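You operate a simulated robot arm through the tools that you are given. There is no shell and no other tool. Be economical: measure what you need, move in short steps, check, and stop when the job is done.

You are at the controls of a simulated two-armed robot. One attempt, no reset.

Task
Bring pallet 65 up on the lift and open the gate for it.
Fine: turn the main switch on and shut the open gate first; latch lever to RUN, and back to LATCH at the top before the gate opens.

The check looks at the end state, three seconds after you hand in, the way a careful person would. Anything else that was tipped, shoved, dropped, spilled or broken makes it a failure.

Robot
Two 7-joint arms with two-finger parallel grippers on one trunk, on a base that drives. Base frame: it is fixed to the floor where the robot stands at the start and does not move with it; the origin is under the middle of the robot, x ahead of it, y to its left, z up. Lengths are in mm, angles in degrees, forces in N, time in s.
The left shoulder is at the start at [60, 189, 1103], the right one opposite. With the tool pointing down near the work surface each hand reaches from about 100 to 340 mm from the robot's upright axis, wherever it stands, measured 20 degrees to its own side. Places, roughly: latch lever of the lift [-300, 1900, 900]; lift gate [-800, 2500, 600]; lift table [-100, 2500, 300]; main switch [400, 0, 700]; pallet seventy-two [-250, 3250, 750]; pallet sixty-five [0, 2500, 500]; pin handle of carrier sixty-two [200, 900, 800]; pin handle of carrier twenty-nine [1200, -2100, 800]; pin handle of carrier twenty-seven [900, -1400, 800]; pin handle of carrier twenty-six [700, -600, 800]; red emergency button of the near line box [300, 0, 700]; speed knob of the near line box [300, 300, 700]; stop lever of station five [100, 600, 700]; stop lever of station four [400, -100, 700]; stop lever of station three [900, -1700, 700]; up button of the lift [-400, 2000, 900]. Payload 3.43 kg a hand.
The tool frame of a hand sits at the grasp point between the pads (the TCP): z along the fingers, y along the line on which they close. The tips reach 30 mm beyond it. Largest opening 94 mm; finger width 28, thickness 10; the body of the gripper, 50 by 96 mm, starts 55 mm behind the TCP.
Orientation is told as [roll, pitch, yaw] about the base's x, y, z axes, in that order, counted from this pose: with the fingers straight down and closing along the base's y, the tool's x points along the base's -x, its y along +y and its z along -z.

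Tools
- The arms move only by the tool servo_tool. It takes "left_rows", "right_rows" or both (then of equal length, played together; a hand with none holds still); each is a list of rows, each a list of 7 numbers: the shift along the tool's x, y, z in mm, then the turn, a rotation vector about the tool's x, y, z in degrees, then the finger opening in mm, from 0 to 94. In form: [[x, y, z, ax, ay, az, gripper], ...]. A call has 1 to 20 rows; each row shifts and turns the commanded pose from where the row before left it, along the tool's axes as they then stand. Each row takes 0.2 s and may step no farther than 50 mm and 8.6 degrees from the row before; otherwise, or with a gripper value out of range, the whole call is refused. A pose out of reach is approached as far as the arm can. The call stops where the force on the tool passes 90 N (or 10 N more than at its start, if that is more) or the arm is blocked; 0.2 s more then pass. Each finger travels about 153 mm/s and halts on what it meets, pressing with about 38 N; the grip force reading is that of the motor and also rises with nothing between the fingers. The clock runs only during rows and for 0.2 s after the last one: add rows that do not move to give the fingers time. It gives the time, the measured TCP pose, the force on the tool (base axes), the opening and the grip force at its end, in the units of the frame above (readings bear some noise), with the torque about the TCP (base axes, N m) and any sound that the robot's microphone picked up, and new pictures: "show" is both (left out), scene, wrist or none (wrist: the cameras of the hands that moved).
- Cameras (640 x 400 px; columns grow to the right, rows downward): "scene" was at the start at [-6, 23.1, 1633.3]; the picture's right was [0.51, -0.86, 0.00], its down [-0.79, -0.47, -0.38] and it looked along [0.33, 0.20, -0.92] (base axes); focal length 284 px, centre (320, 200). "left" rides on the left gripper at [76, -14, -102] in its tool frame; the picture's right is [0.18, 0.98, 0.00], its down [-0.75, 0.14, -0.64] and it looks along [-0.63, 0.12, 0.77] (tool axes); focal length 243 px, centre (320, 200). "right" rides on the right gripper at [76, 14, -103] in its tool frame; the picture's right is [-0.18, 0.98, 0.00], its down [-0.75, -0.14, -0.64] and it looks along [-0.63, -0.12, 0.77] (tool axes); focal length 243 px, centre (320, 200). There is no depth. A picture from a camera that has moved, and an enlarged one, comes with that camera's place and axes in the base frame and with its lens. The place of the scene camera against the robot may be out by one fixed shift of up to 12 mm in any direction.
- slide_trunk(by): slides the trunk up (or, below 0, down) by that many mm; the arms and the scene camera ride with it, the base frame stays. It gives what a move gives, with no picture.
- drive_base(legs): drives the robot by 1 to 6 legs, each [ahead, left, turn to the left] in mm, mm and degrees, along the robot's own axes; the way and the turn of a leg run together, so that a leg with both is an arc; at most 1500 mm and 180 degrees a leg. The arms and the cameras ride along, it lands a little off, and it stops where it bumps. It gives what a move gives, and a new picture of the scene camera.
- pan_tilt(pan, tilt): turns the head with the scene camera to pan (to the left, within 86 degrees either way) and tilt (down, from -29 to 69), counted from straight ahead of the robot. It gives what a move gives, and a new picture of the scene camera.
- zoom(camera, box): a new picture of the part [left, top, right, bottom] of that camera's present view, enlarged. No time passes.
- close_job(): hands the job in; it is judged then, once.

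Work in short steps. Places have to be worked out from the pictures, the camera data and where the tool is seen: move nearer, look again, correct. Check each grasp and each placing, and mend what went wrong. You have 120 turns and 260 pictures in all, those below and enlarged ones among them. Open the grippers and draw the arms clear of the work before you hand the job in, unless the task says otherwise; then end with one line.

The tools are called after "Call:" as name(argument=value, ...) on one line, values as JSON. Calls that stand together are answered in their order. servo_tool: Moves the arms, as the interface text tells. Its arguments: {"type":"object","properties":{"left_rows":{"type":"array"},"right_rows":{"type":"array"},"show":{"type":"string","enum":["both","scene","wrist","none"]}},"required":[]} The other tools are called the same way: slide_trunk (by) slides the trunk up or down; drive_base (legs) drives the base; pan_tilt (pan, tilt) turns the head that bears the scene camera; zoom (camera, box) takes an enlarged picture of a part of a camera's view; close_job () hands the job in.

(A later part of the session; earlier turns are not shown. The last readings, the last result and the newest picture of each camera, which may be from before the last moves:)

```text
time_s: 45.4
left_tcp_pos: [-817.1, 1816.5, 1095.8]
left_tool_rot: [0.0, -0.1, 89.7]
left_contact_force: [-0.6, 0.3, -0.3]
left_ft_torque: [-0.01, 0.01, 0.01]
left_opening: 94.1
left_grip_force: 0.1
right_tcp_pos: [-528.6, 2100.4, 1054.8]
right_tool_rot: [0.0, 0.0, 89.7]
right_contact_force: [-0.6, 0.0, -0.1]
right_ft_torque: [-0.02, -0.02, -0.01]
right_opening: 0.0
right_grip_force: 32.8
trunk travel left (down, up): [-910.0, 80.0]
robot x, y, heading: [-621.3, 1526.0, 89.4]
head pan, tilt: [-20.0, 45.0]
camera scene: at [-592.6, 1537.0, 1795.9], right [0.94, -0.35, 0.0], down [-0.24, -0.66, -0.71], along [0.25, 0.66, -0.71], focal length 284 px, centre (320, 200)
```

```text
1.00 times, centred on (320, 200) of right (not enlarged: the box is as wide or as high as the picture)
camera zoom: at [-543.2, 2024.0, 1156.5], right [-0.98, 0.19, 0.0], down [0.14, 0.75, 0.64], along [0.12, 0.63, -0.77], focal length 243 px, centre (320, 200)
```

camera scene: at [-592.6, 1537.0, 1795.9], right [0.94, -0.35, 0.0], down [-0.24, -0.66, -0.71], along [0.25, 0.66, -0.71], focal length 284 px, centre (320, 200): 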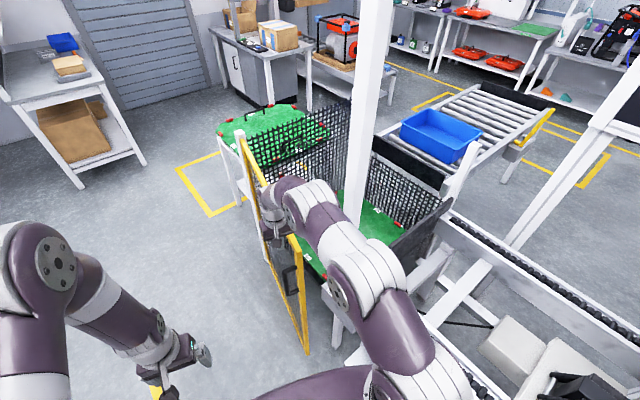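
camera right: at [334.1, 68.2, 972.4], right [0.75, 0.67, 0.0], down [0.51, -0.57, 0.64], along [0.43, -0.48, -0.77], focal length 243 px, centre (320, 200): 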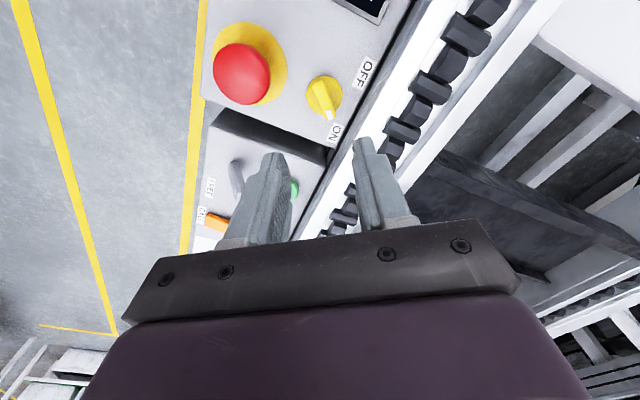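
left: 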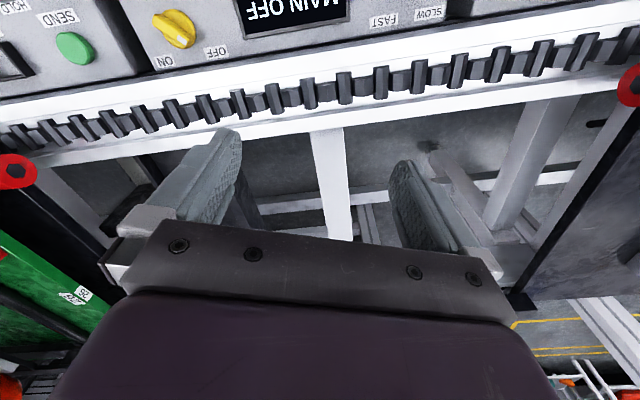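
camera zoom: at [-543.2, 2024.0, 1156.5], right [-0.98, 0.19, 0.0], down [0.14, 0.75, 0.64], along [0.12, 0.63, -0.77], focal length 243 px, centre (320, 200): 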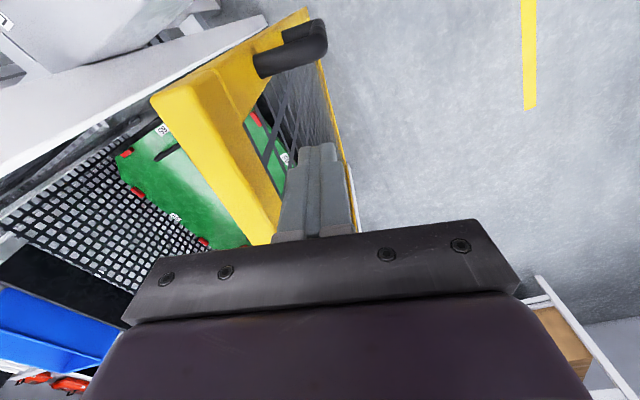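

Nearly shut. I push the rest with an arm stroke toward +x (tool -y).

Call:
servo_tool(right_rows=[[0, -20, 0, 0, 0, 0, 0], [0, -20, 0, 0, 0, 0, 0], [0, -20, 0, 0, 0, 0, 0], [0, -20, 0, 0, 0, 0, 0], [0, -20, 0, 0, 0, 0, 0], [0, -15, 0, 0, 0, 0, 0], [0, -15, 0, 0, 0, 0, 0]], show="both")

```text
time_s: 47.0
left_tcp_pos: [-814.0, 1816.7, 1096.7]
left_tool_rot: [0.0, 0.0, 89.7]
left_contact_force: [-0.1, 0.4, 0.3]
left_ft_torque: [0.0, 0.0, 0.0]
left_opening: 93.7
left_grip_force: 0.1
right_tcp_pos: [-395.8, 2098.0, 1055.8]
right_tool_rot: [0.1, 0.1, 89.8]
right_contact_force: [-0.1, -0.3, 0.7]
right_ft_torque: [-0.01, -0.04, 0.0]
right_opening: 0.0
right_grip_force: 33.6
trunk travel left (down, up): [-910.0, 80.0]
robot x, y, heading: [-617.9, 1522.8, 89.6]
head pan, tilt: [-20.0, 45.0]
camera scene: at [-588.6, 1536.3, 1795.8], right [0.94, -0.35, 0.0], down [-0.25, -0.66, -0.71], along [0.25, 0.66, -0.71], focal length 284 px, centre (320, 200)
camera right: at [-410.5, 2022.8, 1156.4], right [-0.98, 0.19, 0.0], down [0.14, 0.75, 0.64], along [0.12, 0.63, -0.77], focal length 243 px, centre (320, 200)
```

scene: 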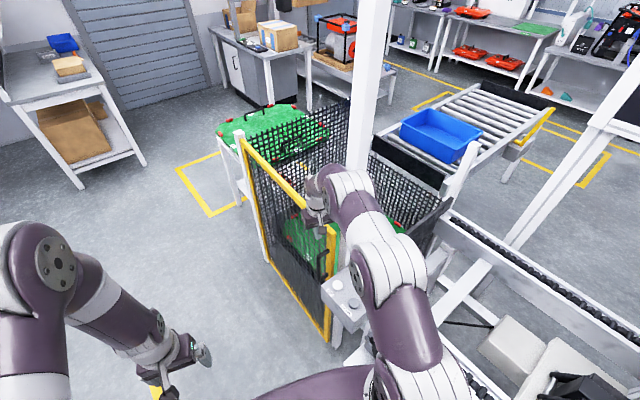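
right: 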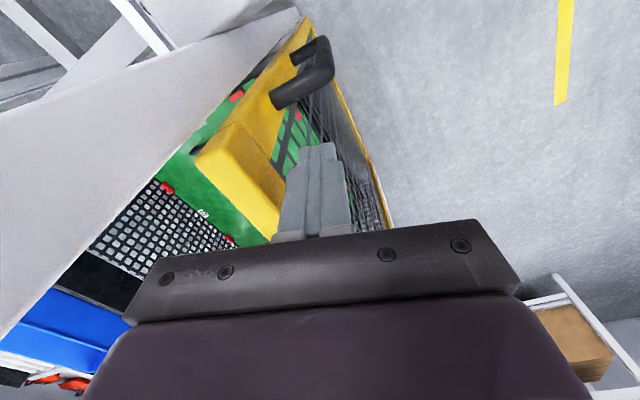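

Still a small gap to the pole. I push another ~55 mm in small steps.

Call:
servo_tool(right_rows=[[-3, -14, 0, 0, 0, 0, 0], [-3, -14, 0, 0, 0, 0, 0], [-3, -14, 0, 0, 0, 0, 0], [-3, -14, 0, 0, 0, 0, 0]], show="both")

```text
time_s: 48.0
left_tcp_pos: [-826.8, 1814.2, 1094.4]
left_tool_rot: [-0.7, -0.1, 89.9]
left_contact_force: [0.4, -0.4, -0.3]
left_ft_torque: [0.03, 0.05, 0.01]
left_opening: 94.3
left_grip_force: 0.0
right_tcp_pos: [-356.1, 2107.1, 1056.7]
right_tool_rot: [-0.3, 0.4, 90.2]
right_contact_force: [-25.3, -9.6, -4.9]
right_ft_torque: [-0.05, 0.04, 0.28]
right_opening: 0.0
right_grip_force: 32.7
trunk travel left (down, up): [-910.0, 80.0]
robot x, y, heading: [-623.9, 1526.8, 89.9]
head pan, tilt: [-20.0, 45.0]
camera scene: at [-606.8, 1534.1, 1795.8], right [0.94, -0.34, 0.01], down [-0.24, -0.66, -0.71], along [0.25, 0.66, -0.7], focal length 284 px, centre (320, 200)
camera right: at [-370.8, 2031.8, 1158.1], right [-0.98, 0.18, -0.01], down [0.14, 0.76, 0.64], along [0.12, 0.63, -0.77], focal length 243 px, centre (320, 200)
```

scene: 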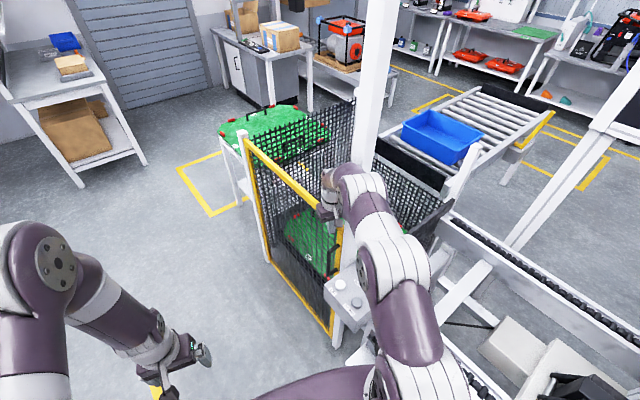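
right: 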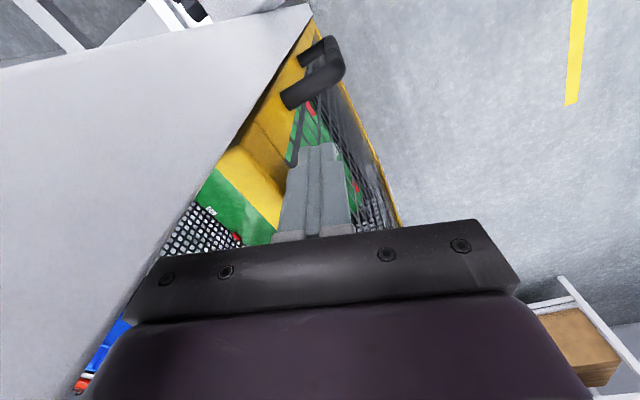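

Resistance of 27 N along the gate normal: the gate seems at its stop. I press slightly more to confirm and then back off outward.

Call:
servo_tool(right_rows=[[-3, -8, 0, 0, 0, 0, 0], [0, 0, 0, 0, 0, 0, 0]], show="none")

Call:
servo_tool(right_rows=[[6, 25, 0, 0, 0, 0, 0], [6, 35, 0, 0, 0, 0, 0], [6, 40, 0, 0, 0, 0, 0], [20, 35, -5, 0, 0, 0, 0], [40, 20, 0, 0, 0, 0, 0], [45, 0, 0, 0, 0, 0, 0], [45, 0, 0, 0, 0, 0, 0], [45, 0, 0, 0, 0, 0, 0], [45, 0, 0, 0, 0, 0, 0]], show="scene")

Call:
zoom(camera="scene", box=[220, 120, 460, 350])

```text
time_s: 48.6
left_tcp_pos: [-830.4, 1812.7, 1094.1]
left_tool_rot: [-0.8, 0.0, 89.9]
left_contact_force: [0.1, 0.3, -0.6]
left_ft_torque: [0.01, 0.01, -0.03]
left_opening: 94.1
left_grip_force: 0.0
right_tcp_pos: [-355.1, 2107.3, 1055.6]
right_tool_rot: [-0.3, 0.8, 90.2]
right_contact_force: [-76.0, -31.4, -16.9]
right_ft_torque: [-0.22, 0.13, 0.77]
right_opening: 0.0
right_grip_force: 33.1
trunk travel left (down, up): [-910.0, 80.0]
robot x, y, heading: [-618.3, 1526.0, 90.1]
head pan, tilt: [-20.0, 45.0]
```

```text
time_s: 50.6
left_tcp_pos: [-815.3, 1815.0, 1097.7]
left_tool_rot: [0.1, -0.1, 89.7]
left_contact_force: [-0.1, -0.2, -0.1]
left_ft_torque: [0.02, 0.01, 0.0]
left_opening: 94.1
left_grip_force: 0.1
right_tcp_pos: [-487.8, 1854.6, 1060.4]
right_tool_rot: [0.0, -0.1, 89.7]
right_contact_force: [0.4, -0.7, -0.2]
right_ft_torque: [0.02, 0.01, 0.0]
right_opening: 0.0
right_grip_force: 33.4
trunk travel left (down, up): [-910.0, 80.0]
robot x, y, heading: [-624.2, 1525.8, 89.7]
head pan, tilt: [-20.0, 45.0]
camera scene: at [-589.7, 1534.4, 1795.9], right [0.94, -0.35, 0.0], down [-0.25, -0.66, -0.71], along [0.25, 0.66, -0.71], focal length 284 px, centre (320, 200)
```

scene: 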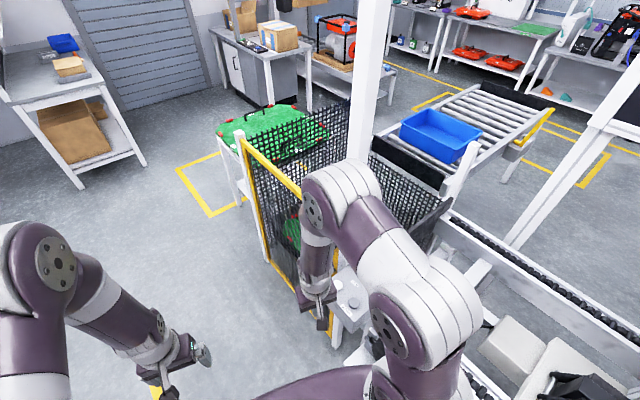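

```text
1.74 times, centred on (340, 235) of scene
camera zoom: at [-589.7, 1534.4, 1795.9], right [0.94, -0.35, 0.0], down [-0.25, -0.66, -0.71], along [0.25, 0.66, -0.71], focal length 494 px, centre (285, 139)
```

zoom: 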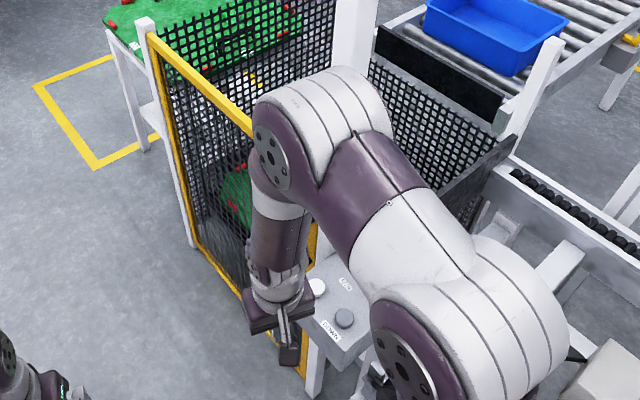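

The gate is solidly shut. Now I retract the right hand a bit to see the lift box with its wrist camera.

Call:
servo_tool(right_rows=[[40, 0, -20, 0, 0, 0, 0], [40, 0, -20, 0, 0, 0, 0], [40, -20, -10, 0, 0, 0, 0], [0, -40, 0, 0, 0, 0, 0]], show="both")

Call:
zoom(camera="right", box=[80, 0, 400, 200])

```text
time_s: 51.3
left_tcp_pos: [-814.6, 1814.2, 1096.7]
left_tool_rot: [0.1, -0.1, 89.7]
left_contact_force: [0.5, -0.3, 0.2]
left_ft_torque: [-0.01, -0.01, 0.0]
left_opening: 94.1
left_grip_force: 0.1
right_tcp_pos: [-490.5, 1792.0, 1104.7]
right_tool_rot: [0.8, -3.3, 89.7]
right_contact_force: [1.9, 2.6, 0.2]
right_ft_torque: [-0.4, 0.21, 0.23]
right_opening: 0.0
right_grip_force: 32.9
trunk travel left (down, up): [-910.0, 80.0]
robot x, y, heading: [-621.6, 1525.2, 89.8]
head pan, tilt: [-20.0, 45.0]
stopped in row 3 (right hand): the force on the tool passed its limit at 148 N (the readings are from after the stop); the commanded pose is now the measured one
camera scene: at [-588.9, 1534.1, 1795.9], right [0.94, -0.35, 0.0], down [-0.25, -0.66, -0.71], along [0.25, 0.66, -0.71], focal length 284 px, centre (320, 200)
camera right: at [-504.0, 1709.5, 1201.7], right [-0.98, 0.19, 0.03], down [0.16, 0.72, 0.68], along [0.11, 0.67, -0.73], focal length 243 px, centre (320, 200)
```

scene: 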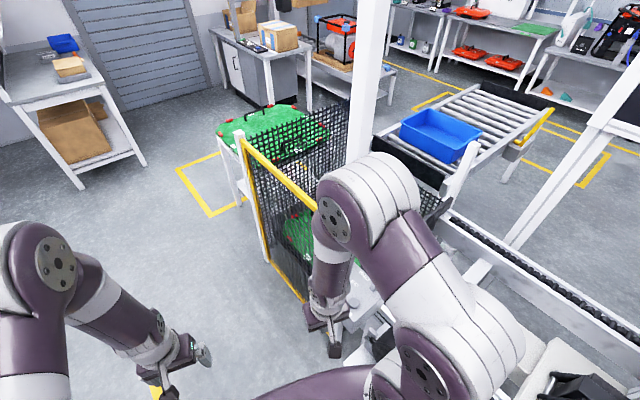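
right: 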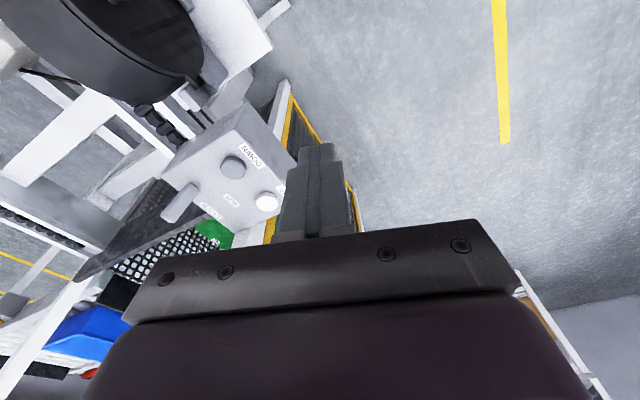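

```text
2.00 times, centred on (240, 100) of right
camera zoom: at [-504.0, 1709.5, 1201.7], right [-0.98, 0.19, 0.03], down [0.16, 0.72, 0.68], along [0.11, 0.67, -0.73], focal length 485 px, centre (480, 400)
```

zoom: 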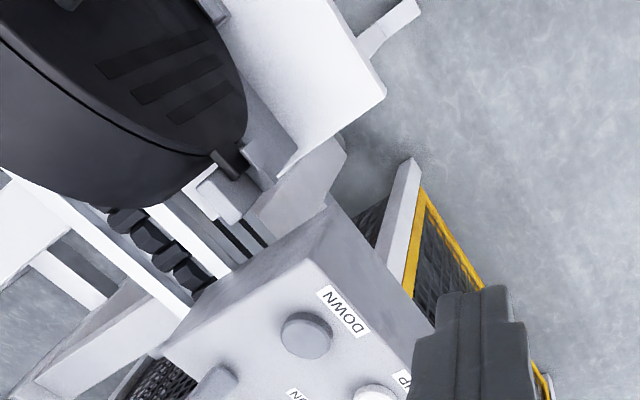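

The hand stopped on some contact (148 N peak), maybe the elbow or wrist against something. I reverse that motion slightly and look down with the head to see the elbow surroundings.

Call:
servo_tool(right_rows=[[-30, 10, 5, 0, 0, 0, 0]], show="none")

Call:
pan_tilt(pan=-45, tilt=60)

```text
time_s: 51.7
left_tcp_pos: [-814.9, 1815.7, 1096.7]
left_tool_rot: [0.0, 0.2, 89.8]
left_contact_force: [-0.3, 0.5, -0.3]
left_ft_torque: [0.05, -0.03, -0.02]
left_opening: 94.0
left_grip_force: 0.1
right_tcp_pos: [-501.9, 1824.0, 1100.6]
right_tool_rot: [0.9, -3.2, 89.5]
right_contact_force: [0.4, 0.5, -0.2]
right_ft_torque: [-0.03, -0.02, 0.0]
right_opening: 0.0
right_grip_force: 33.2
trunk travel left (down, up): [-910.0, 80.0]
robot x, y, heading: [-623.0, 1525.7, 89.5]
head pan, tilt: [-20.0, 45.0]
```

```text
time_s: 52.6
left_tcp_pos: [-815.1, 1815.1, 1096.7]
left_tool_rot: [0.0, 0.1, 89.6]
left_contact_force: [0.2, -0.4, -1.3]
left_ft_torque: [0.02, 0.04, 0.01]
left_opening: 93.8
left_grip_force: 0.0
right_tcp_pos: [-499.5, 1821.4, 1101.6]
right_tool_rot: [0.9, -3.2, 89.7]
right_contact_force: [0.1, 0.7, 1.4]
right_ft_torque: [0.0, -0.01, -0.03]
right_opening: 0.0
right_grip_force: 32.6
trunk travel left (down, up): [-910.0, 80.0]
robot x, y, heading: [-620.2, 1524.3, 89.9]
head pan, tilt: [-45.0, 60.0]
camera scene: at [-569.7, 1506.6, 1776.4], right [0.7, -0.71, 0.0], down [-0.61, -0.61, -0.5], along [0.36, 0.35, -0.87], focal length 284 px, centre (320, 200)
```

scene: 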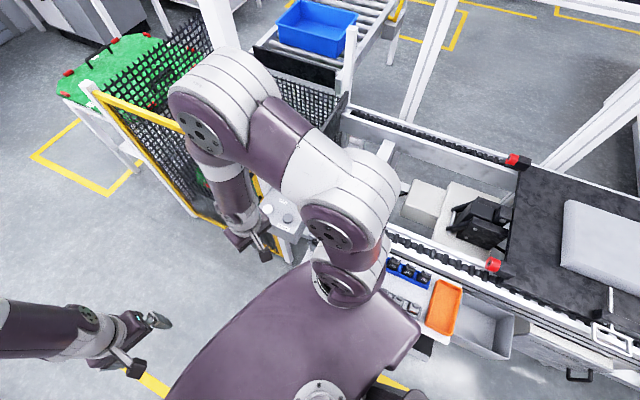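

The right elbow is close to the reel/table there, so I'll work from the west side of the box, facing +x. I drive left, turn right 90°, and raise and retract the left hand to stay clear of the gate.

Call:
drive_base(legs=[[0, 250, 0], [0, 0, -90]])

Call:
servo_tool(left_rows=[[30, 0, -30, 0, 0, 0, 60], [30, 0, -30, 0, 0, 0, 30], [40, 0, -20, 0, 0, 0, 10]], right_rows=[[0, 0, 0, 0, 0, 0, 0], [0, 0, 0, 0, 0, 0, 0], [0, 0, 0, 0, 0, 0, 0]], show="none")

Call:
pan_tilt(pan=0, tilt=45)

```text
time_s: 58.3
left_tcp_pos: [-574.4, 1713.4, 1097.3]
left_tool_rot: [0.0, 0.0, -1.7]
left_contact_force: [-0.7, -0.3, -0.3]
left_ft_torque: [0.0, 0.02, 0.01]
left_opening: 93.9
left_grip_force: 0.1
right_tcp_pos: [-577.8, 1399.7, 1101.6]
right_tool_rot: [0.9, -3.2, -1.9]
right_contact_force: [-0.2, 0.3, -0.1]
right_ft_torque: [0.01, -0.01, 0.0]
right_opening: 0.0
right_grip_force: 32.1
trunk travel left (down, up): [-910.0, 80.0]
robot x, y, heading: [-870.6, 1529.4, -1.7]
head pan, tilt: [-45.0, 60.0]
camera scene: at [-879.2, 1474.7, 1776.4], right [-0.73, -0.68, 0.0], down [-0.59, 0.63, -0.5], along [0.34, -0.36, -0.87], focal length 284 px, centre (320, 200)
```

scene: 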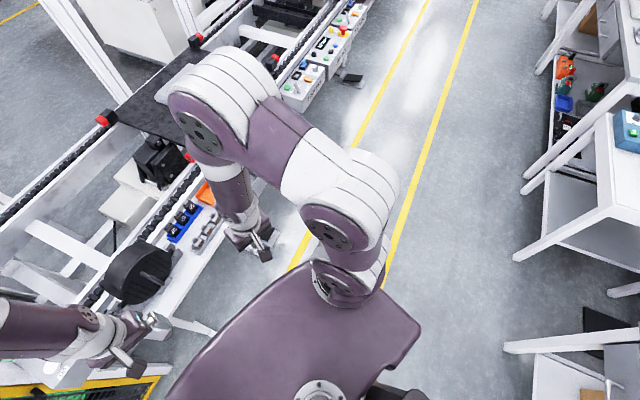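

```text
time_s: 59.0
left_tcp_pos: [-627.8, 1715.7, 1167.3]
left_tool_rot: [0.0, -3.5, -1.7]
left_contact_force: [11.0, 0.6, 5.8]
left_ft_torque: [-0.12, 1.81, -0.06]
left_opening: 10.1
left_grip_force: 0.1
left hand out of reach, approached as far as the arm can: row 3
right_tcp_pos: [-576.7, 1400.1, 1101.5]
right_tool_rot: [0.9, -3.2, -1.8]
right_contact_force: [-0.4, 0.2, -0.2]
right_ft_torque: [0.02, 0.02, -0.02]
right_opening: 0.2
right_grip_force: 32.7
trunk travel left (down, up): [-910.0, 80.0]
robot x, y, heading: [-868.1, 1524.5, -1.9]
head pan, tilt: [-45.0, 60.0]
stopped in row 3 (left hand): the force on the tool passed its limit at 160 N (the readings are from after the stop); the commanded pose is now the measured one
```

```text
time_s: 60.1
left_tcp_pos: [-627.7, 1716.3, 1166.4]
left_tool_rot: [0.1, -3.4, -1.5]
left_contact_force: [28.3, 1.0, -1.4]
left_ft_torque: [-0.1, 2.9, 0.08]
left_opening: 9.9
left_grip_force: 0.1
right_tcp_pos: [-575.8, 1400.2, 1102.3]
right_tool_rot: [0.9, -3.2, -1.9]
right_contact_force: [0.2, -0.3, -0.2]
right_ft_torque: [-0.01, -0.01, 0.03]
right_opening: 0.0
right_grip_force: 32.9
trunk travel left (down, up): [-910.0, 80.0]
robot x, y, heading: [-872.3, 1527.1, -1.7]
head pan, tilt: [0.0, 45.0]
camera scene: at [-844.2, 1520.4, 1795.8], right [-0.03, -1.0, 0.0], down [-0.71, 0.02, -0.71], along [0.71, -0.02, -0.71], focal length 284 px, centre (320, 200)
```

scene: 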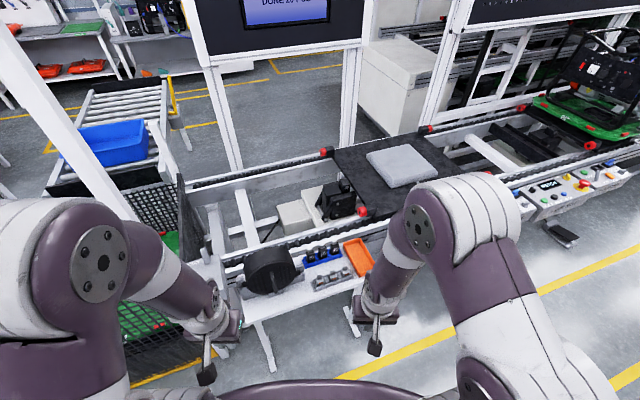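

Both stops were self-contact of the folded arm (high and near the trunk); the reel stands fine. I relieve the left hand by 20 mm and drive left to y≈1950.

Call:
servo_tool(left_rows=[[-20, 0, 10, 0, 0, 0, 10], [0, 0, 0, 0, 0, 0, 10]], show="none")

Call:
drive_base(legs=[[0, 0, 1.7], [0, 430, 0]])

Call:
zoom(camera="right", box=[0, 0, 640, 400])

```text
time_s: 60.7
left_tcp_pos: [-608.2, 1715.6, 1158.1]
left_tool_rot: [0.1, -3.1, -1.7]
left_contact_force: [0.0, -0.8, 0.1]
left_ft_torque: [0.0, 0.0, -0.02]
left_opening: 9.9
left_grip_force: 0.1
right_tcp_pos: [-576.1, 1399.2, 1101.6]
right_tool_rot: [0.8, -3.2, -1.9]
right_contact_force: [0.2, 0.1, 1.0]
right_ft_torque: [0.02, -0.01, 0.0]
right_opening: 0.0
right_grip_force: 32.9
trunk travel left (down, up): [-910.0, 80.0]
robot x, y, heading: [-868.8, 1523.4, -1.9]
head pan, tilt: [0.0, 45.0]
```

```text
time_s: 63.7
left_tcp_pos: [-613.8, 2149.0, 1158.8]
left_tool_rot: [0.2, -3.2, 0.2]
left_contact_force: [0.9, -0.7, 0.3]
left_ft_torque: [0.0, -0.05, -0.02]
left_opening: 10.0
left_grip_force: 0.0
right_tcp_pos: [-571.7, 1833.9, 1101.1]
right_tool_rot: [1.0, -3.2, 0.2]
right_contact_force: [0.4, 0.0, 0.4]
right_ft_torque: [0.03, 0.02, 0.01]
right_opening: 0.1
right_grip_force: 32.8
trunk travel left (down, up): [-910.0, 80.0]
robot x, y, heading: [-869.4, 1948.4, 0.1]
head pan, tilt: [0.0, 45.0]
camera scene: at [-843.6, 1944.7, 1795.8], right [0.0, -1.0, 0.0], down [-0.71, 0.0, -0.71], along [0.71, 0.0, -0.71], focal length 284 px, centre (320, 200)
```

scene: 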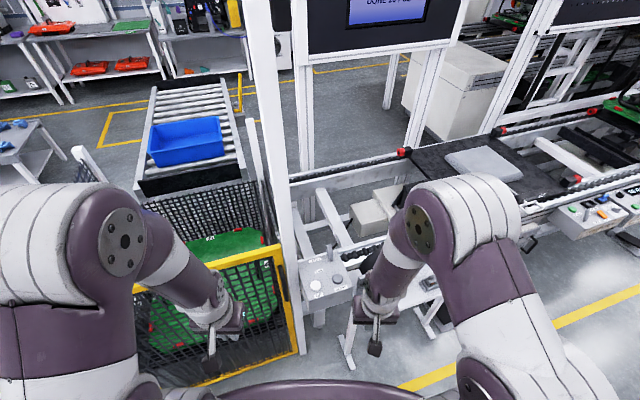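

```text
1.00 times, centred on (320, 200) of right (not enlarged: the box is as wide or as high as the picture)
camera zoom: at [-654.6, 1845.9, 1198.9], right [0.18, 0.98, 0.03], down [0.72, -0.15, 0.68], along [0.67, -0.1, -0.73], focal length 243 px, centre (320, 200)
```

zoom: 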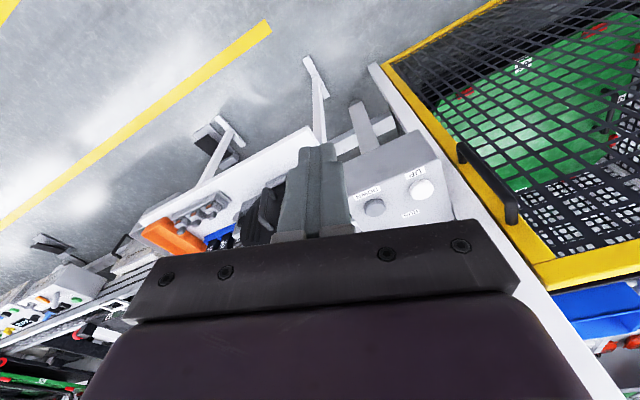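

Good view: UP button ≈ (-395, 1959, 942), DOWN ≈ (-372, 1888, 940); the lever is behind. I raise nothing, and drive ahead 150 and left 60.

Call:
drive_base(legs=[[100, 60, 0]])

Call:
pan_tilt(pan=0, tilt=60)

Call:
zoom(camera="right", box=[0, 0, 640, 400])

```text
time_s: 64.9
left_tcp_pos: [-515.6, 2210.8, 1158.5]
left_tool_rot: [0.2, -3.3, 0.4]
left_contact_force: [0.4, 0.1, 1.3]
left_ft_torque: [-0.01, 0.02, 0.0]
left_opening: 9.7
left_grip_force: 0.0
right_tcp_pos: [-472.3, 1895.5, 1100.9]
right_tool_rot: [1.0, -3.2, 0.1]
right_contact_force: [-0.1, -0.4, -1.0]
right_ft_torque: [0.01, 0.0, 0.01]
right_opening: 0.3
right_grip_force: 32.9
trunk travel left (down, up): [-910.0, 80.0]
robot x, y, heading: [-770.0, 2011.9, 0.2]
head pan, tilt: [0.0, 45.0]
camera scene: at [-745.1, 2006.6, 1795.9], right [0.0, -1.0, 0.0], down [-0.71, 0.0, -0.71], along [0.71, 0.0, -0.71], focal length 284 px, centre (320, 200)
```

scene: 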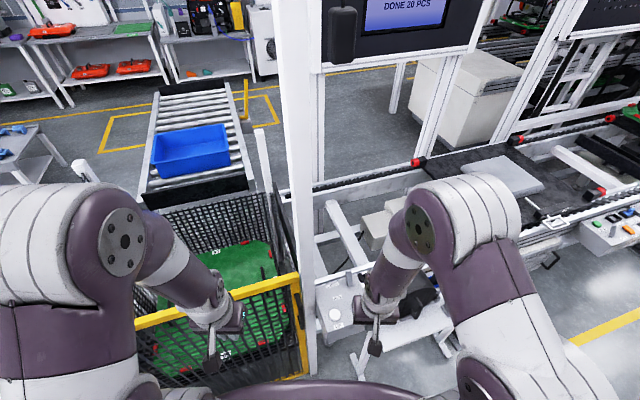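

```text
time_s: 65.7
left_tcp_pos: [-512.4, 2212.6, 1158.4]
left_tool_rot: [0.1, -3.3, 0.5]
left_contact_force: [0.4, 0.3, -0.3]
left_ft_torque: [-0.01, -0.01, 0.0]
left_opening: 9.9
left_grip_force: 0.1
right_tcp_pos: [-469.6, 1896.5, 1101.4]
right_tool_rot: [1.0, -3.1, 0.2]
right_contact_force: [0.1, -0.6, -0.1]
right_ft_torque: [-0.03, 0.0, 0.03]
right_opening: 0.1
right_grip_force: 32.7
trunk travel left (down, up): [-910.0, 80.0]
robot x, y, heading: [-767.4, 2016.5, -0.0]
head pan, tilt: [0.0, 60.0]
camera scene: at [-756.4, 2008.9, 1776.4], right [0.0, -1.0, 0.0], down [-0.87, 0.0, -0.5], along [0.5, 0.0, -0.87], focal length 284 px, centre (320, 200)
```

scene: 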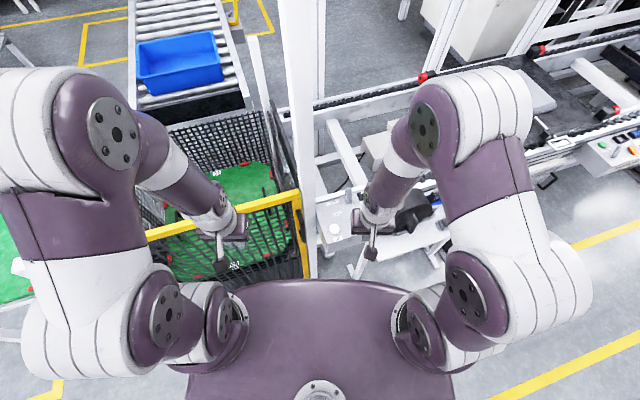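

```text
1.00 times, centred on (320, 200) of right (not enlarged: the box is as wide or as high as the picture)
camera zoom: at [-553.3, 1909.3, 1198.8], right [0.18, 0.98, 0.03], down [0.72, -0.15, 0.68], along [0.67, -0.1, -0.73], focal length 243 px, centre (320, 200)
```

zoom: 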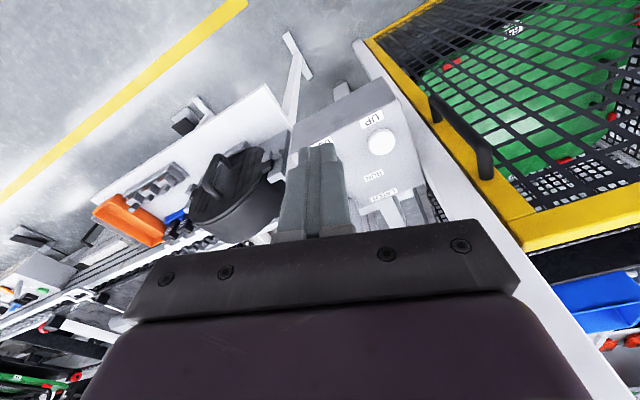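

UP button refines to about (-370, 1969, 903); RUN and LATCH labels are visible. I shift the right hand 80 mm right to unveil the lever.

Call:
servo_tool(right_rows=[[-10, -40, 0, 0, 0, 0, 0], [0, -40, 0, 0, 0, 0, 0]], show="none")

Call:
zoom(camera="right", box=[310, 60, 566, 220])

Call:
zoom(camera="scene", box=[250, 150, 410, 250])

```text
time_s: 66.3
left_tcp_pos: [-514.4, 2210.9, 1159.4]
left_tool_rot: [0.2, -3.2, 0.4]
left_contact_force: [-0.3, -0.3, 0.5]
left_ft_torque: [0.01, 0.0, 0.01]
left_opening: 10.1
left_grip_force: 0.1
right_tcp_pos: [-461.3, 1813.3, 1100.1]
right_tool_rot: [1.0, -3.3, 0.0]
right_contact_force: [0.6, -1.1, 0.4]
right_ft_torque: [0.04, 0.01, 0.03]
right_opening: 0.1
right_grip_force: 32.7
trunk travel left (down, up): [-910.0, 80.0]
robot x, y, heading: [-768.3, 2016.1, 0.3]
head pan, tilt: [0.0, 60.0]
```

```text
2.50 times, centred on (438, 140) of right
camera zoom: at [-544.2, 1825.8, 1196.6], right [0.18, 0.98, 0.03], down [0.72, -0.15, 0.68], along [0.67, -0.1, -0.73], focal length 606 px, centre (25, 350)
```

zoom: 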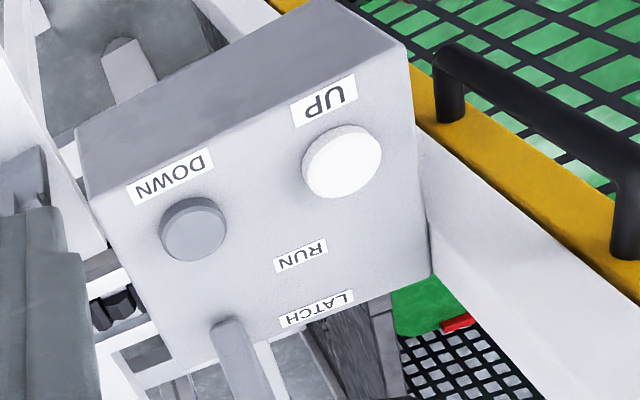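

```text
4.00 times, centred on (330, 200) of scene
camera zoom: at [-758.0, 2005.8, 1776.4], right [0.0, -1.0, 0.0], down [-0.87, 0.0, -0.5], along [0.5, 0.0, -0.87], focal length 1136 px, centre (280, 200)
```

zoom: 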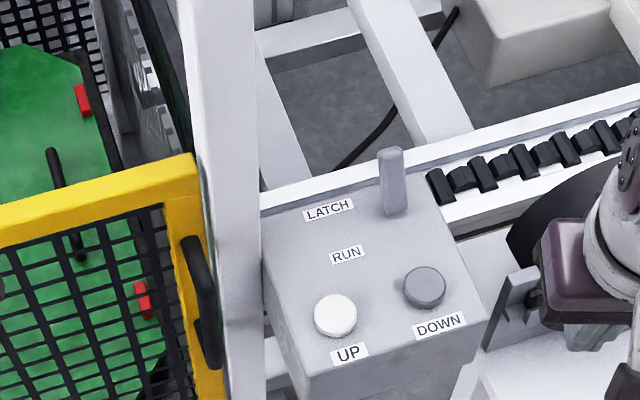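

Lever base ≈ (-265, 1915, 900), tip ≈ (-238, 1918, 955), leaning away (LATCH). I move the right hand above it, yaw +16° to align with the box, opening 60.

Call:
servo_tool(right_rows=[[-45, 20, 0, 0, 0, 0, 30], [-45, 20, 0, 0, 0, 0, 60], [-45, 20, 0, 0, 0, 0, 60], [-45, 20, 15, 0, 0, 0, 60], [-40, 22, 20, 0, 0, 0, 60], [0, 0, 15, 0, 0, -8, 60], [0, 0, 0, 0, 0, -8, 60]], show="both")

Call:
zoom(camera="right", box=[200, 40, 460, 202])

```text
refused: row 4 steps farther than a row can; nothing moved
```

```text
2.46 times, centred on (330, 121) of right
camera zoom: at [-544.2, 1825.8, 1196.6], right [0.18, 0.98, 0.03], down [0.72, -0.15, 0.68], along [0.67, -0.1, -0.73], focal length 597 px, centre (295, 394)
```

zoom: 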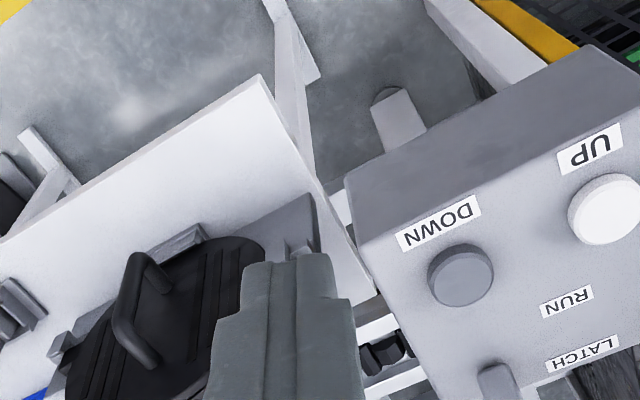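

Row too long; I split it smaller.

Call:
servo_tool(right_rows=[[-42, 18, 0, 0, 0, 0, 30], [-42, 18, 0, 0, 0, 0, 60], [-42, 18, 0, 0, 0, 0, 60], [-38, 18, 12, 0, 0, 0, 60], [-38, 18, 12, 0, 0, 0, 60], [-18, 15, 18, 0, 0, -8, 60], [0, 0, 18, 0, 0, -8, 60]], show="both")

Call:
zoom(camera="right", box=[200, 40, 460, 202])

```text
time_s: 67.9
left_tcp_pos: [-513.0, 2212.6, 1157.8]
left_tool_rot: [0.1, -3.3, 0.4]
left_contact_force: [0.1, 0.4, 0.7]
left_ft_torque: [0.02, -0.07, 0.04]
left_opening: 10.0
left_grip_force: 0.1
right_tcp_pos: [-238.2, 1922.6, 1055.4]
right_tool_rot: [0.0, -3.2, 16.2]
right_contact_force: [-0.8, 0.2, -0.3]
right_ft_torque: [0.01, 0.0, -0.02]
right_opening: 59.8
right_grip_force: 0.1
trunk travel left (down, up): [-910.0, 80.0]
robot x, y, heading: [-771.5, 2017.7, 0.3]
head pan, tilt: [0.0, 60.0]
camera scene: at [-757.6, 2007.4, 1776.4], right [0.0, -1.0, 0.0], down [-0.87, 0.0, -0.5], along [0.5, 0.0, -0.87], focal length 284 px, centre (320, 200)
camera right: at [-321.1, 1912.9, 1152.1], right [-0.1, 1.0, 0.01], down [0.73, 0.06, 0.68], along [0.68, 0.07, -0.73], focal length 243 px, centre (320, 200)
```

scene: 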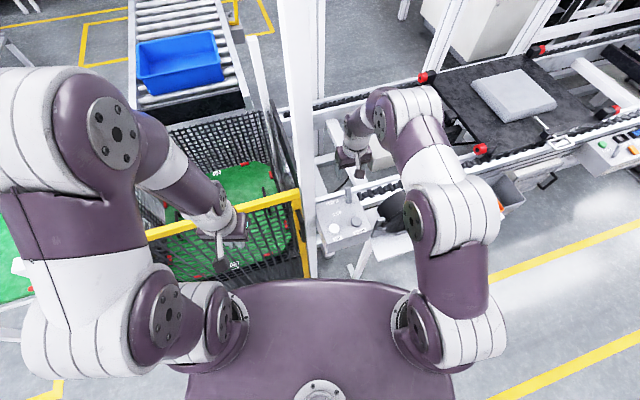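
right: 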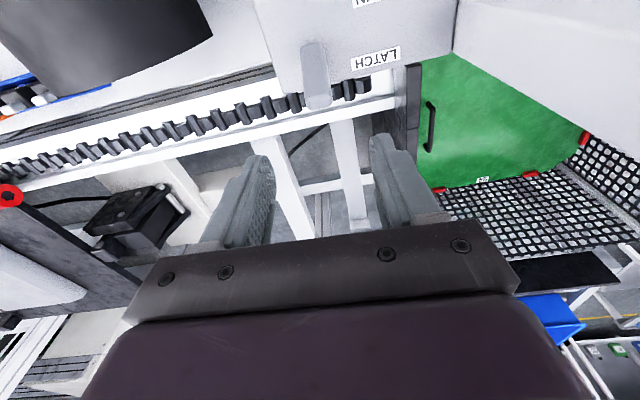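

```text
2.46 times, centred on (330, 121) of right
camera zoom: at [-321.1, 1912.9, 1152.1], right [-0.1, 1.0, 0.01], down [0.73, 0.06, 0.68], along [0.68, 0.07, -0.73], focal length 597 px, centre (295, 394)
```

zoom: 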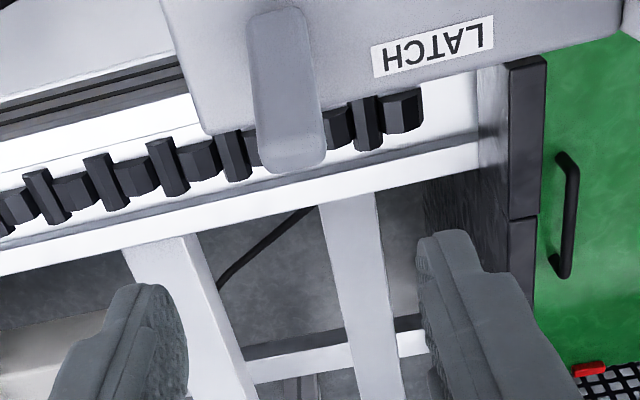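

Lever lies at about (-252, 1920) near its tip. I descend around it in steps.

Call:
servo_tool(right_rows=[[8, 1, 25, 0, 0, 0, 60], [7, 1, 25, 0, 0, 0, 60], [0, 0, 20, 0, 0, 0, 60]], show="wrist")

Call:
zoom(camera="right", box=[200, 40, 460, 202])

Call:
zoom(camera="scene", box=[290, 120, 450, 250])

```text
time_s: 68.7
left_tcp_pos: [-513.2, 2211.4, 1158.4]
left_tool_rot: [0.0, -3.2, 0.3]
left_contact_force: [0.0, -0.1, 0.3]
left_ft_torque: [0.01, 0.03, 0.02]
left_opening: 10.0
left_grip_force: 0.0
right_tcp_pos: [-250.2, 1921.7, 984.1]
right_tool_rot: [0.0, -3.2, 16.1]
right_contact_force: [0.0, -0.6, 0.5]
right_ft_torque: [0.01, 0.01, 0.03]
right_opening: 59.8
right_grip_force: 0.0
trunk travel left (down, up): [-910.0, 80.0]
robot x, y, heading: [-769.8, 2013.6, 0.1]
head pan, tilt: [0.0, 60.0]
camera right: at [-333.4, 1913.3, 1082.0], right [-0.1, 1.0, 0.01], down [0.73, 0.06, 0.68], along [0.68, 0.07, -0.73], focal length 243 px, centre (320, 200)
```

right: 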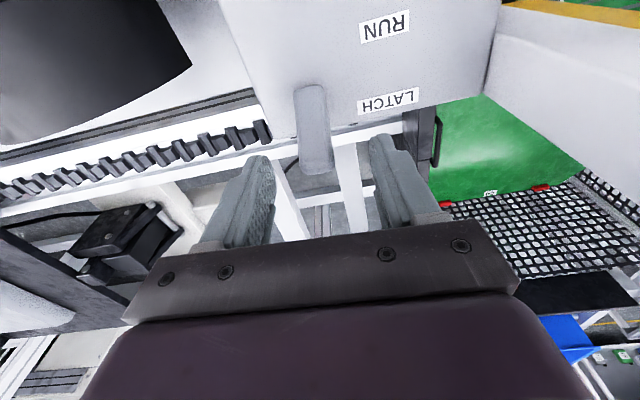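

```text
2.46 times, centred on (330, 121) of right
camera zoom: at [-333.4, 1913.3, 1082.0], right [-0.1, 1.0, 0.01], down [0.73, 0.06, 0.68], along [0.68, 0.07, -0.73], focal length 597 px, centre (295, 394)
```

zoom: 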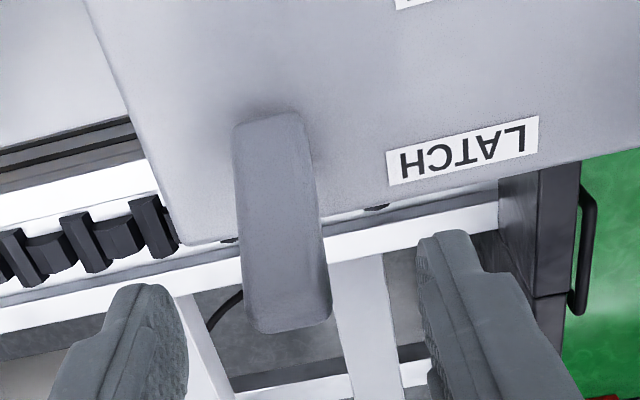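

```text
3.08 times, centred on (370, 185) of scene
camera zoom: at [-757.4, 2007.7, 1776.4], right [0.0, -1.0, 0.0], down [-0.87, 0.0, -0.5], along [0.5, 0.0, -0.87], focal length 874 px, centre (166, 246)
```

zoom: 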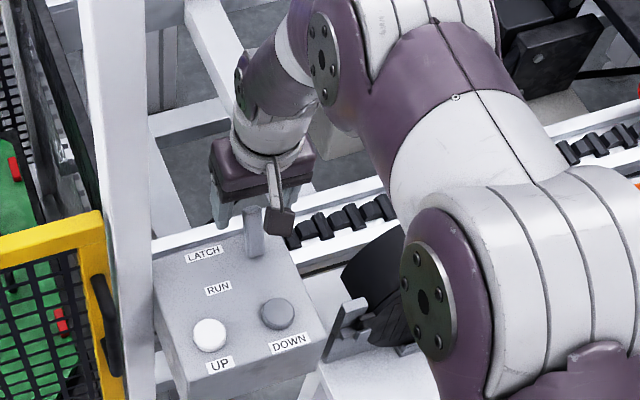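

Lever tip at (-254, 1920, 974), between the fingers. I descend 20 mm more and close on it.

Call:
servo_tool(right_rows=[[3, 0, 20, 0, 0, 0, 60], [0, 0, 0, 0, 0, 0, 35], [0, 0, 0, 0, 0, 0, 10], [0, 0, 0, 0, 0, 0, 10]], show="wrist")

```text
time_s: 69.7
left_tcp_pos: [-512.9, 2210.2, 1157.5]
left_tool_rot: [0.2, -3.1, 0.4]
left_contact_force: [0.0, 0.5, 0.6]
left_ft_torque: [0.0, 0.03, -0.01]
left_opening: 10.2
left_grip_force: 0.1
right_tcp_pos: [-249.5, 1919.4, 964.9]
right_tool_rot: [0.1, -3.3, 16.2]
right_contact_force: [5.1, -9.0, -1.0]
right_ft_torque: [-0.96, -0.45, 0.88]
right_opening: 22.6
right_grip_force: 44.7
trunk travel left (down, up): [-910.0, 80.0]
robot x, y, heading: [-770.0, 2013.9, 0.1]
head pan, tilt: [0.0, 60.0]
camera right: at [-333.0, 1911.2, 1061.5], right [-0.1, 1.0, 0.01], down [0.73, 0.06, 0.68], along [0.68, 0.08, -0.73], focal length 243 px, centre (320, 200)
```

right: 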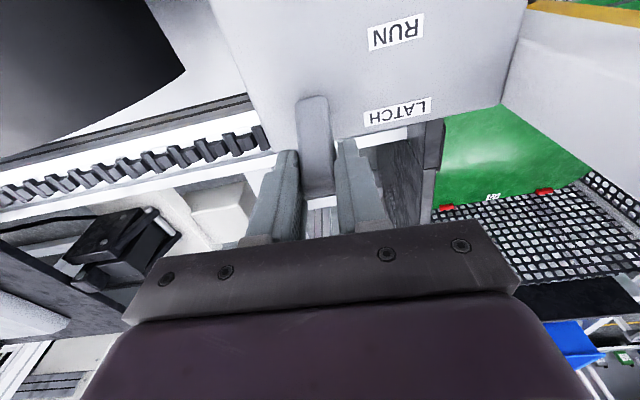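

Gripped (22.6 mm). I pull it toward RUN along tool +x.

Call:
servo_tool(right_rows=[[10, 0, 0, 0, 0, 0, 10], [10, 0, 0, 0, 0, 0, 10], [10, 0, 0, 0, 0, 0, 10], [10, 0, 0, 0, 0, 0, 10]], show="wrist")

```text
time_s: 70.7
left_tcp_pos: [-515.6, 2206.2, 1159.9]
left_tool_rot: [0.3, -3.3, 0.3]
left_contact_force: [0.3, -0.3, -0.6]
left_ft_torque: [0.0, 0.01, -0.02]
left_opening: 10.0
left_grip_force: 0.0
right_tcp_pos: [-299.3, 1904.4, 957.2]
right_tool_rot: [0.3, -2.3, 16.0]
right_contact_force: [-9.4, -28.7, 17.9]
right_ft_torque: [0.02, 0.42, -0.23]
right_opening: 26.3
right_grip_force: 44.4
trunk travel left (down, up): [-910.0, 80.0]
robot x, y, heading: [-767.4, 2008.7, 0.2]
head pan, tilt: [0.0, 60.0]
camera right: at [-380.3, 1895.4, 1056.3], right [-0.09, 1.0, 0.01], down [0.74, 0.06, 0.67], along [0.67, 0.07, -0.74], focal length 243 px, centre (320, 200)
```

right: 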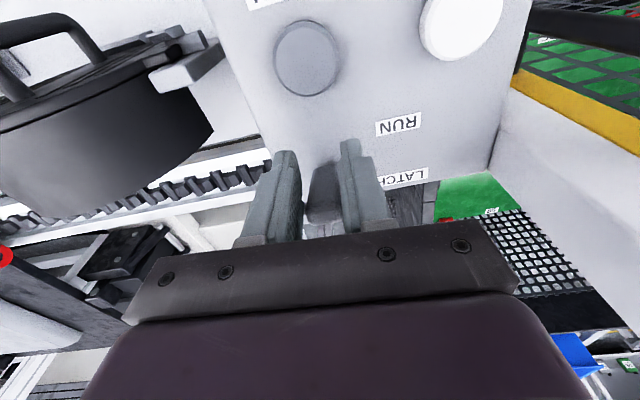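

The hand travelled ~50 mm with the lever. I release, lift, and check the lever position.

Call:
servo_tool(right_rows=[[0, 0, 0, 0, 0, 0, 40], [0, 0, 0, 0, 0, 0, 60], [0, 0, -30, 0, 0, 0, 60], [0, 0, -40, 0, 0, 0, 60]], show="wrist")

Call:
zoom(camera="scene", box=[290, 120, 450, 250])

Call:
zoom(camera="right", box=[200, 40, 460, 202])

```text
time_s: 71.7
left_tcp_pos: [-514.7, 2213.2, 1158.1]
left_tool_rot: [0.0, -3.3, 0.4]
left_contact_force: [0.1, -0.1, 0.0]
left_ft_torque: [0.02, -0.02, -0.03]
left_opening: 9.9
left_grip_force: 0.0
right_tcp_pos: [-297.2, 1911.1, 1032.2]
right_tool_rot: [0.0, -3.3, 16.1]
right_contact_force: [0.0, -1.0, -0.2]
right_ft_torque: [0.01, -0.02, -0.01]
right_opening: 60.0
right_grip_force: 0.1
trunk travel left (down, up): [-910.0, 80.0]
robot x, y, heading: [-764.3, 2014.3, 0.1]
head pan, tilt: [0.0, 60.0]
camera right: at [-380.4, 1901.2, 1130.2], right [-0.1, 1.0, 0.01], down [0.73, 0.06, 0.68], along [0.68, 0.07, -0.73], focal length 243 px, centre (320, 200)
```

right: 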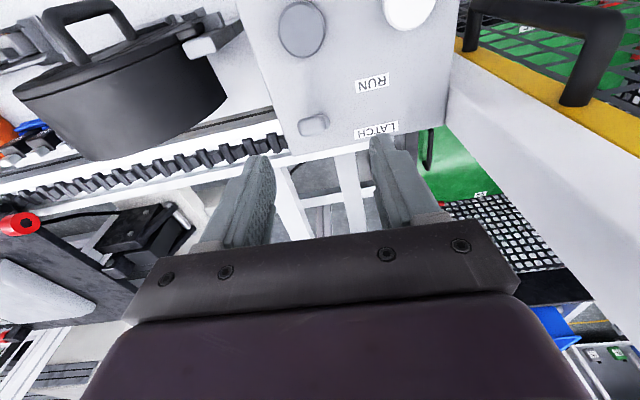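

```text
3.08 times, centred on (370, 185) of scene
camera zoom: at [-759.5, 2008.2, 1776.3], right [0.0, -1.0, 0.0], down [-0.87, 0.0, -0.5], along [0.5, 0.0, -0.87], focal length 874 px, centre (166, 246)
```

zoom: 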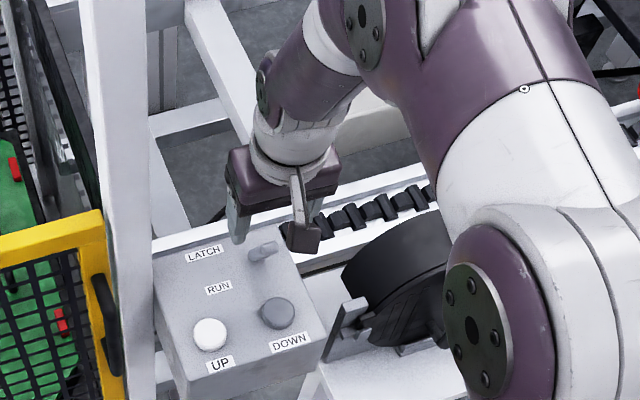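

```text
2.46 times, centred on (330, 121) of right
camera zoom: at [-380.4, 1901.2, 1130.2], right [-0.1, 1.0, 0.01], down [0.73, 0.06, 0.68], along [0.68, 0.07, -0.73], focal length 597 px, centre (295, 394)
```

zoom: 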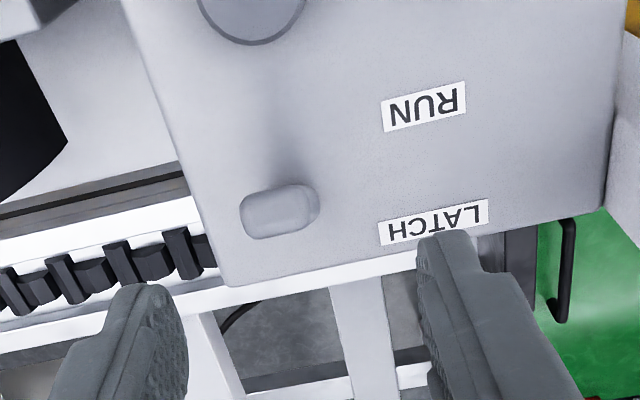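

The lever now leans toward the robot (RUN). Next, I position closed fingers above the white UP button.

Call:
servo_tool(right_rows=[[28, 38, 0, 0, 0, 0, 20], [27, 39, 0, 0, 0, 0, 0], [0, 0, 30, 0, 0, 0, 0]], show="wrist")

Call:
zoom(camera="scene", box=[210, 120, 450, 270])

```text
time_s: 72.5
left_tcp_pos: [-512.2, 2209.9, 1158.8]
left_tool_rot: [0.2, -3.1, 0.4]
left_contact_force: [1.3, 0.5, 0.3]
left_ft_torque: [0.0, 0.04, -0.01]
left_opening: 9.8
left_grip_force: 0.1
right_tcp_pos: [-366.9, 1967.7, 996.5]
right_tool_rot: [0.2, -3.2, 16.0]
right_contact_force: [1.0, -0.5, -0.2]
right_ft_torque: [-0.02, 0.02, 0.02]
right_opening: 0.0
right_grip_force: 33.2
trunk travel left (down, up): [-910.0, 80.0]
robot x, y, heading: [-771.2, 2010.8, 0.2]
head pan, tilt: [0.0, 60.0]
camera right: at [-450.0, 1958.8, 1094.6], right [-0.1, 1.0, 0.01], down [0.73, 0.06, 0.68], along [0.68, 0.07, -0.73], focal length 243 px, centre (320, 200)
```

right: 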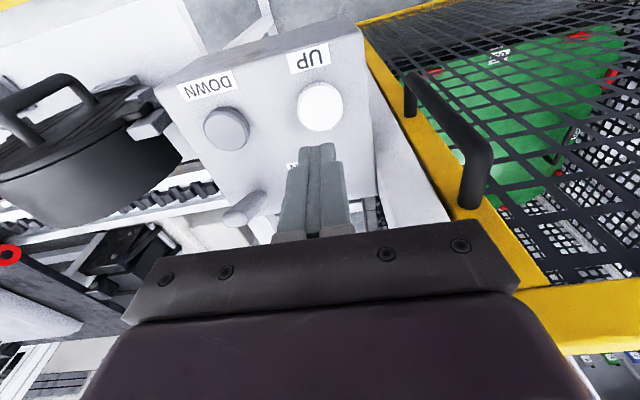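

```text
2.67 times, centred on (330, 195) of scene
camera zoom: at [-754.7, 2006.4, 1776.4], right [0.0, -1.0, 0.0], down [-0.87, 0.0, -0.5], along [0.5, 0.0, -0.87], focal length 757 px, centre (293, 213)
```

zoom: 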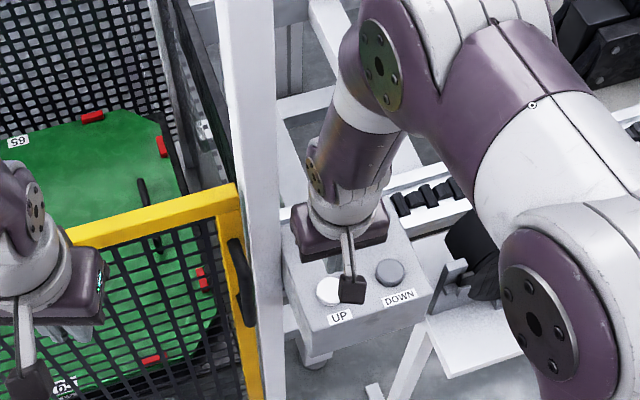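

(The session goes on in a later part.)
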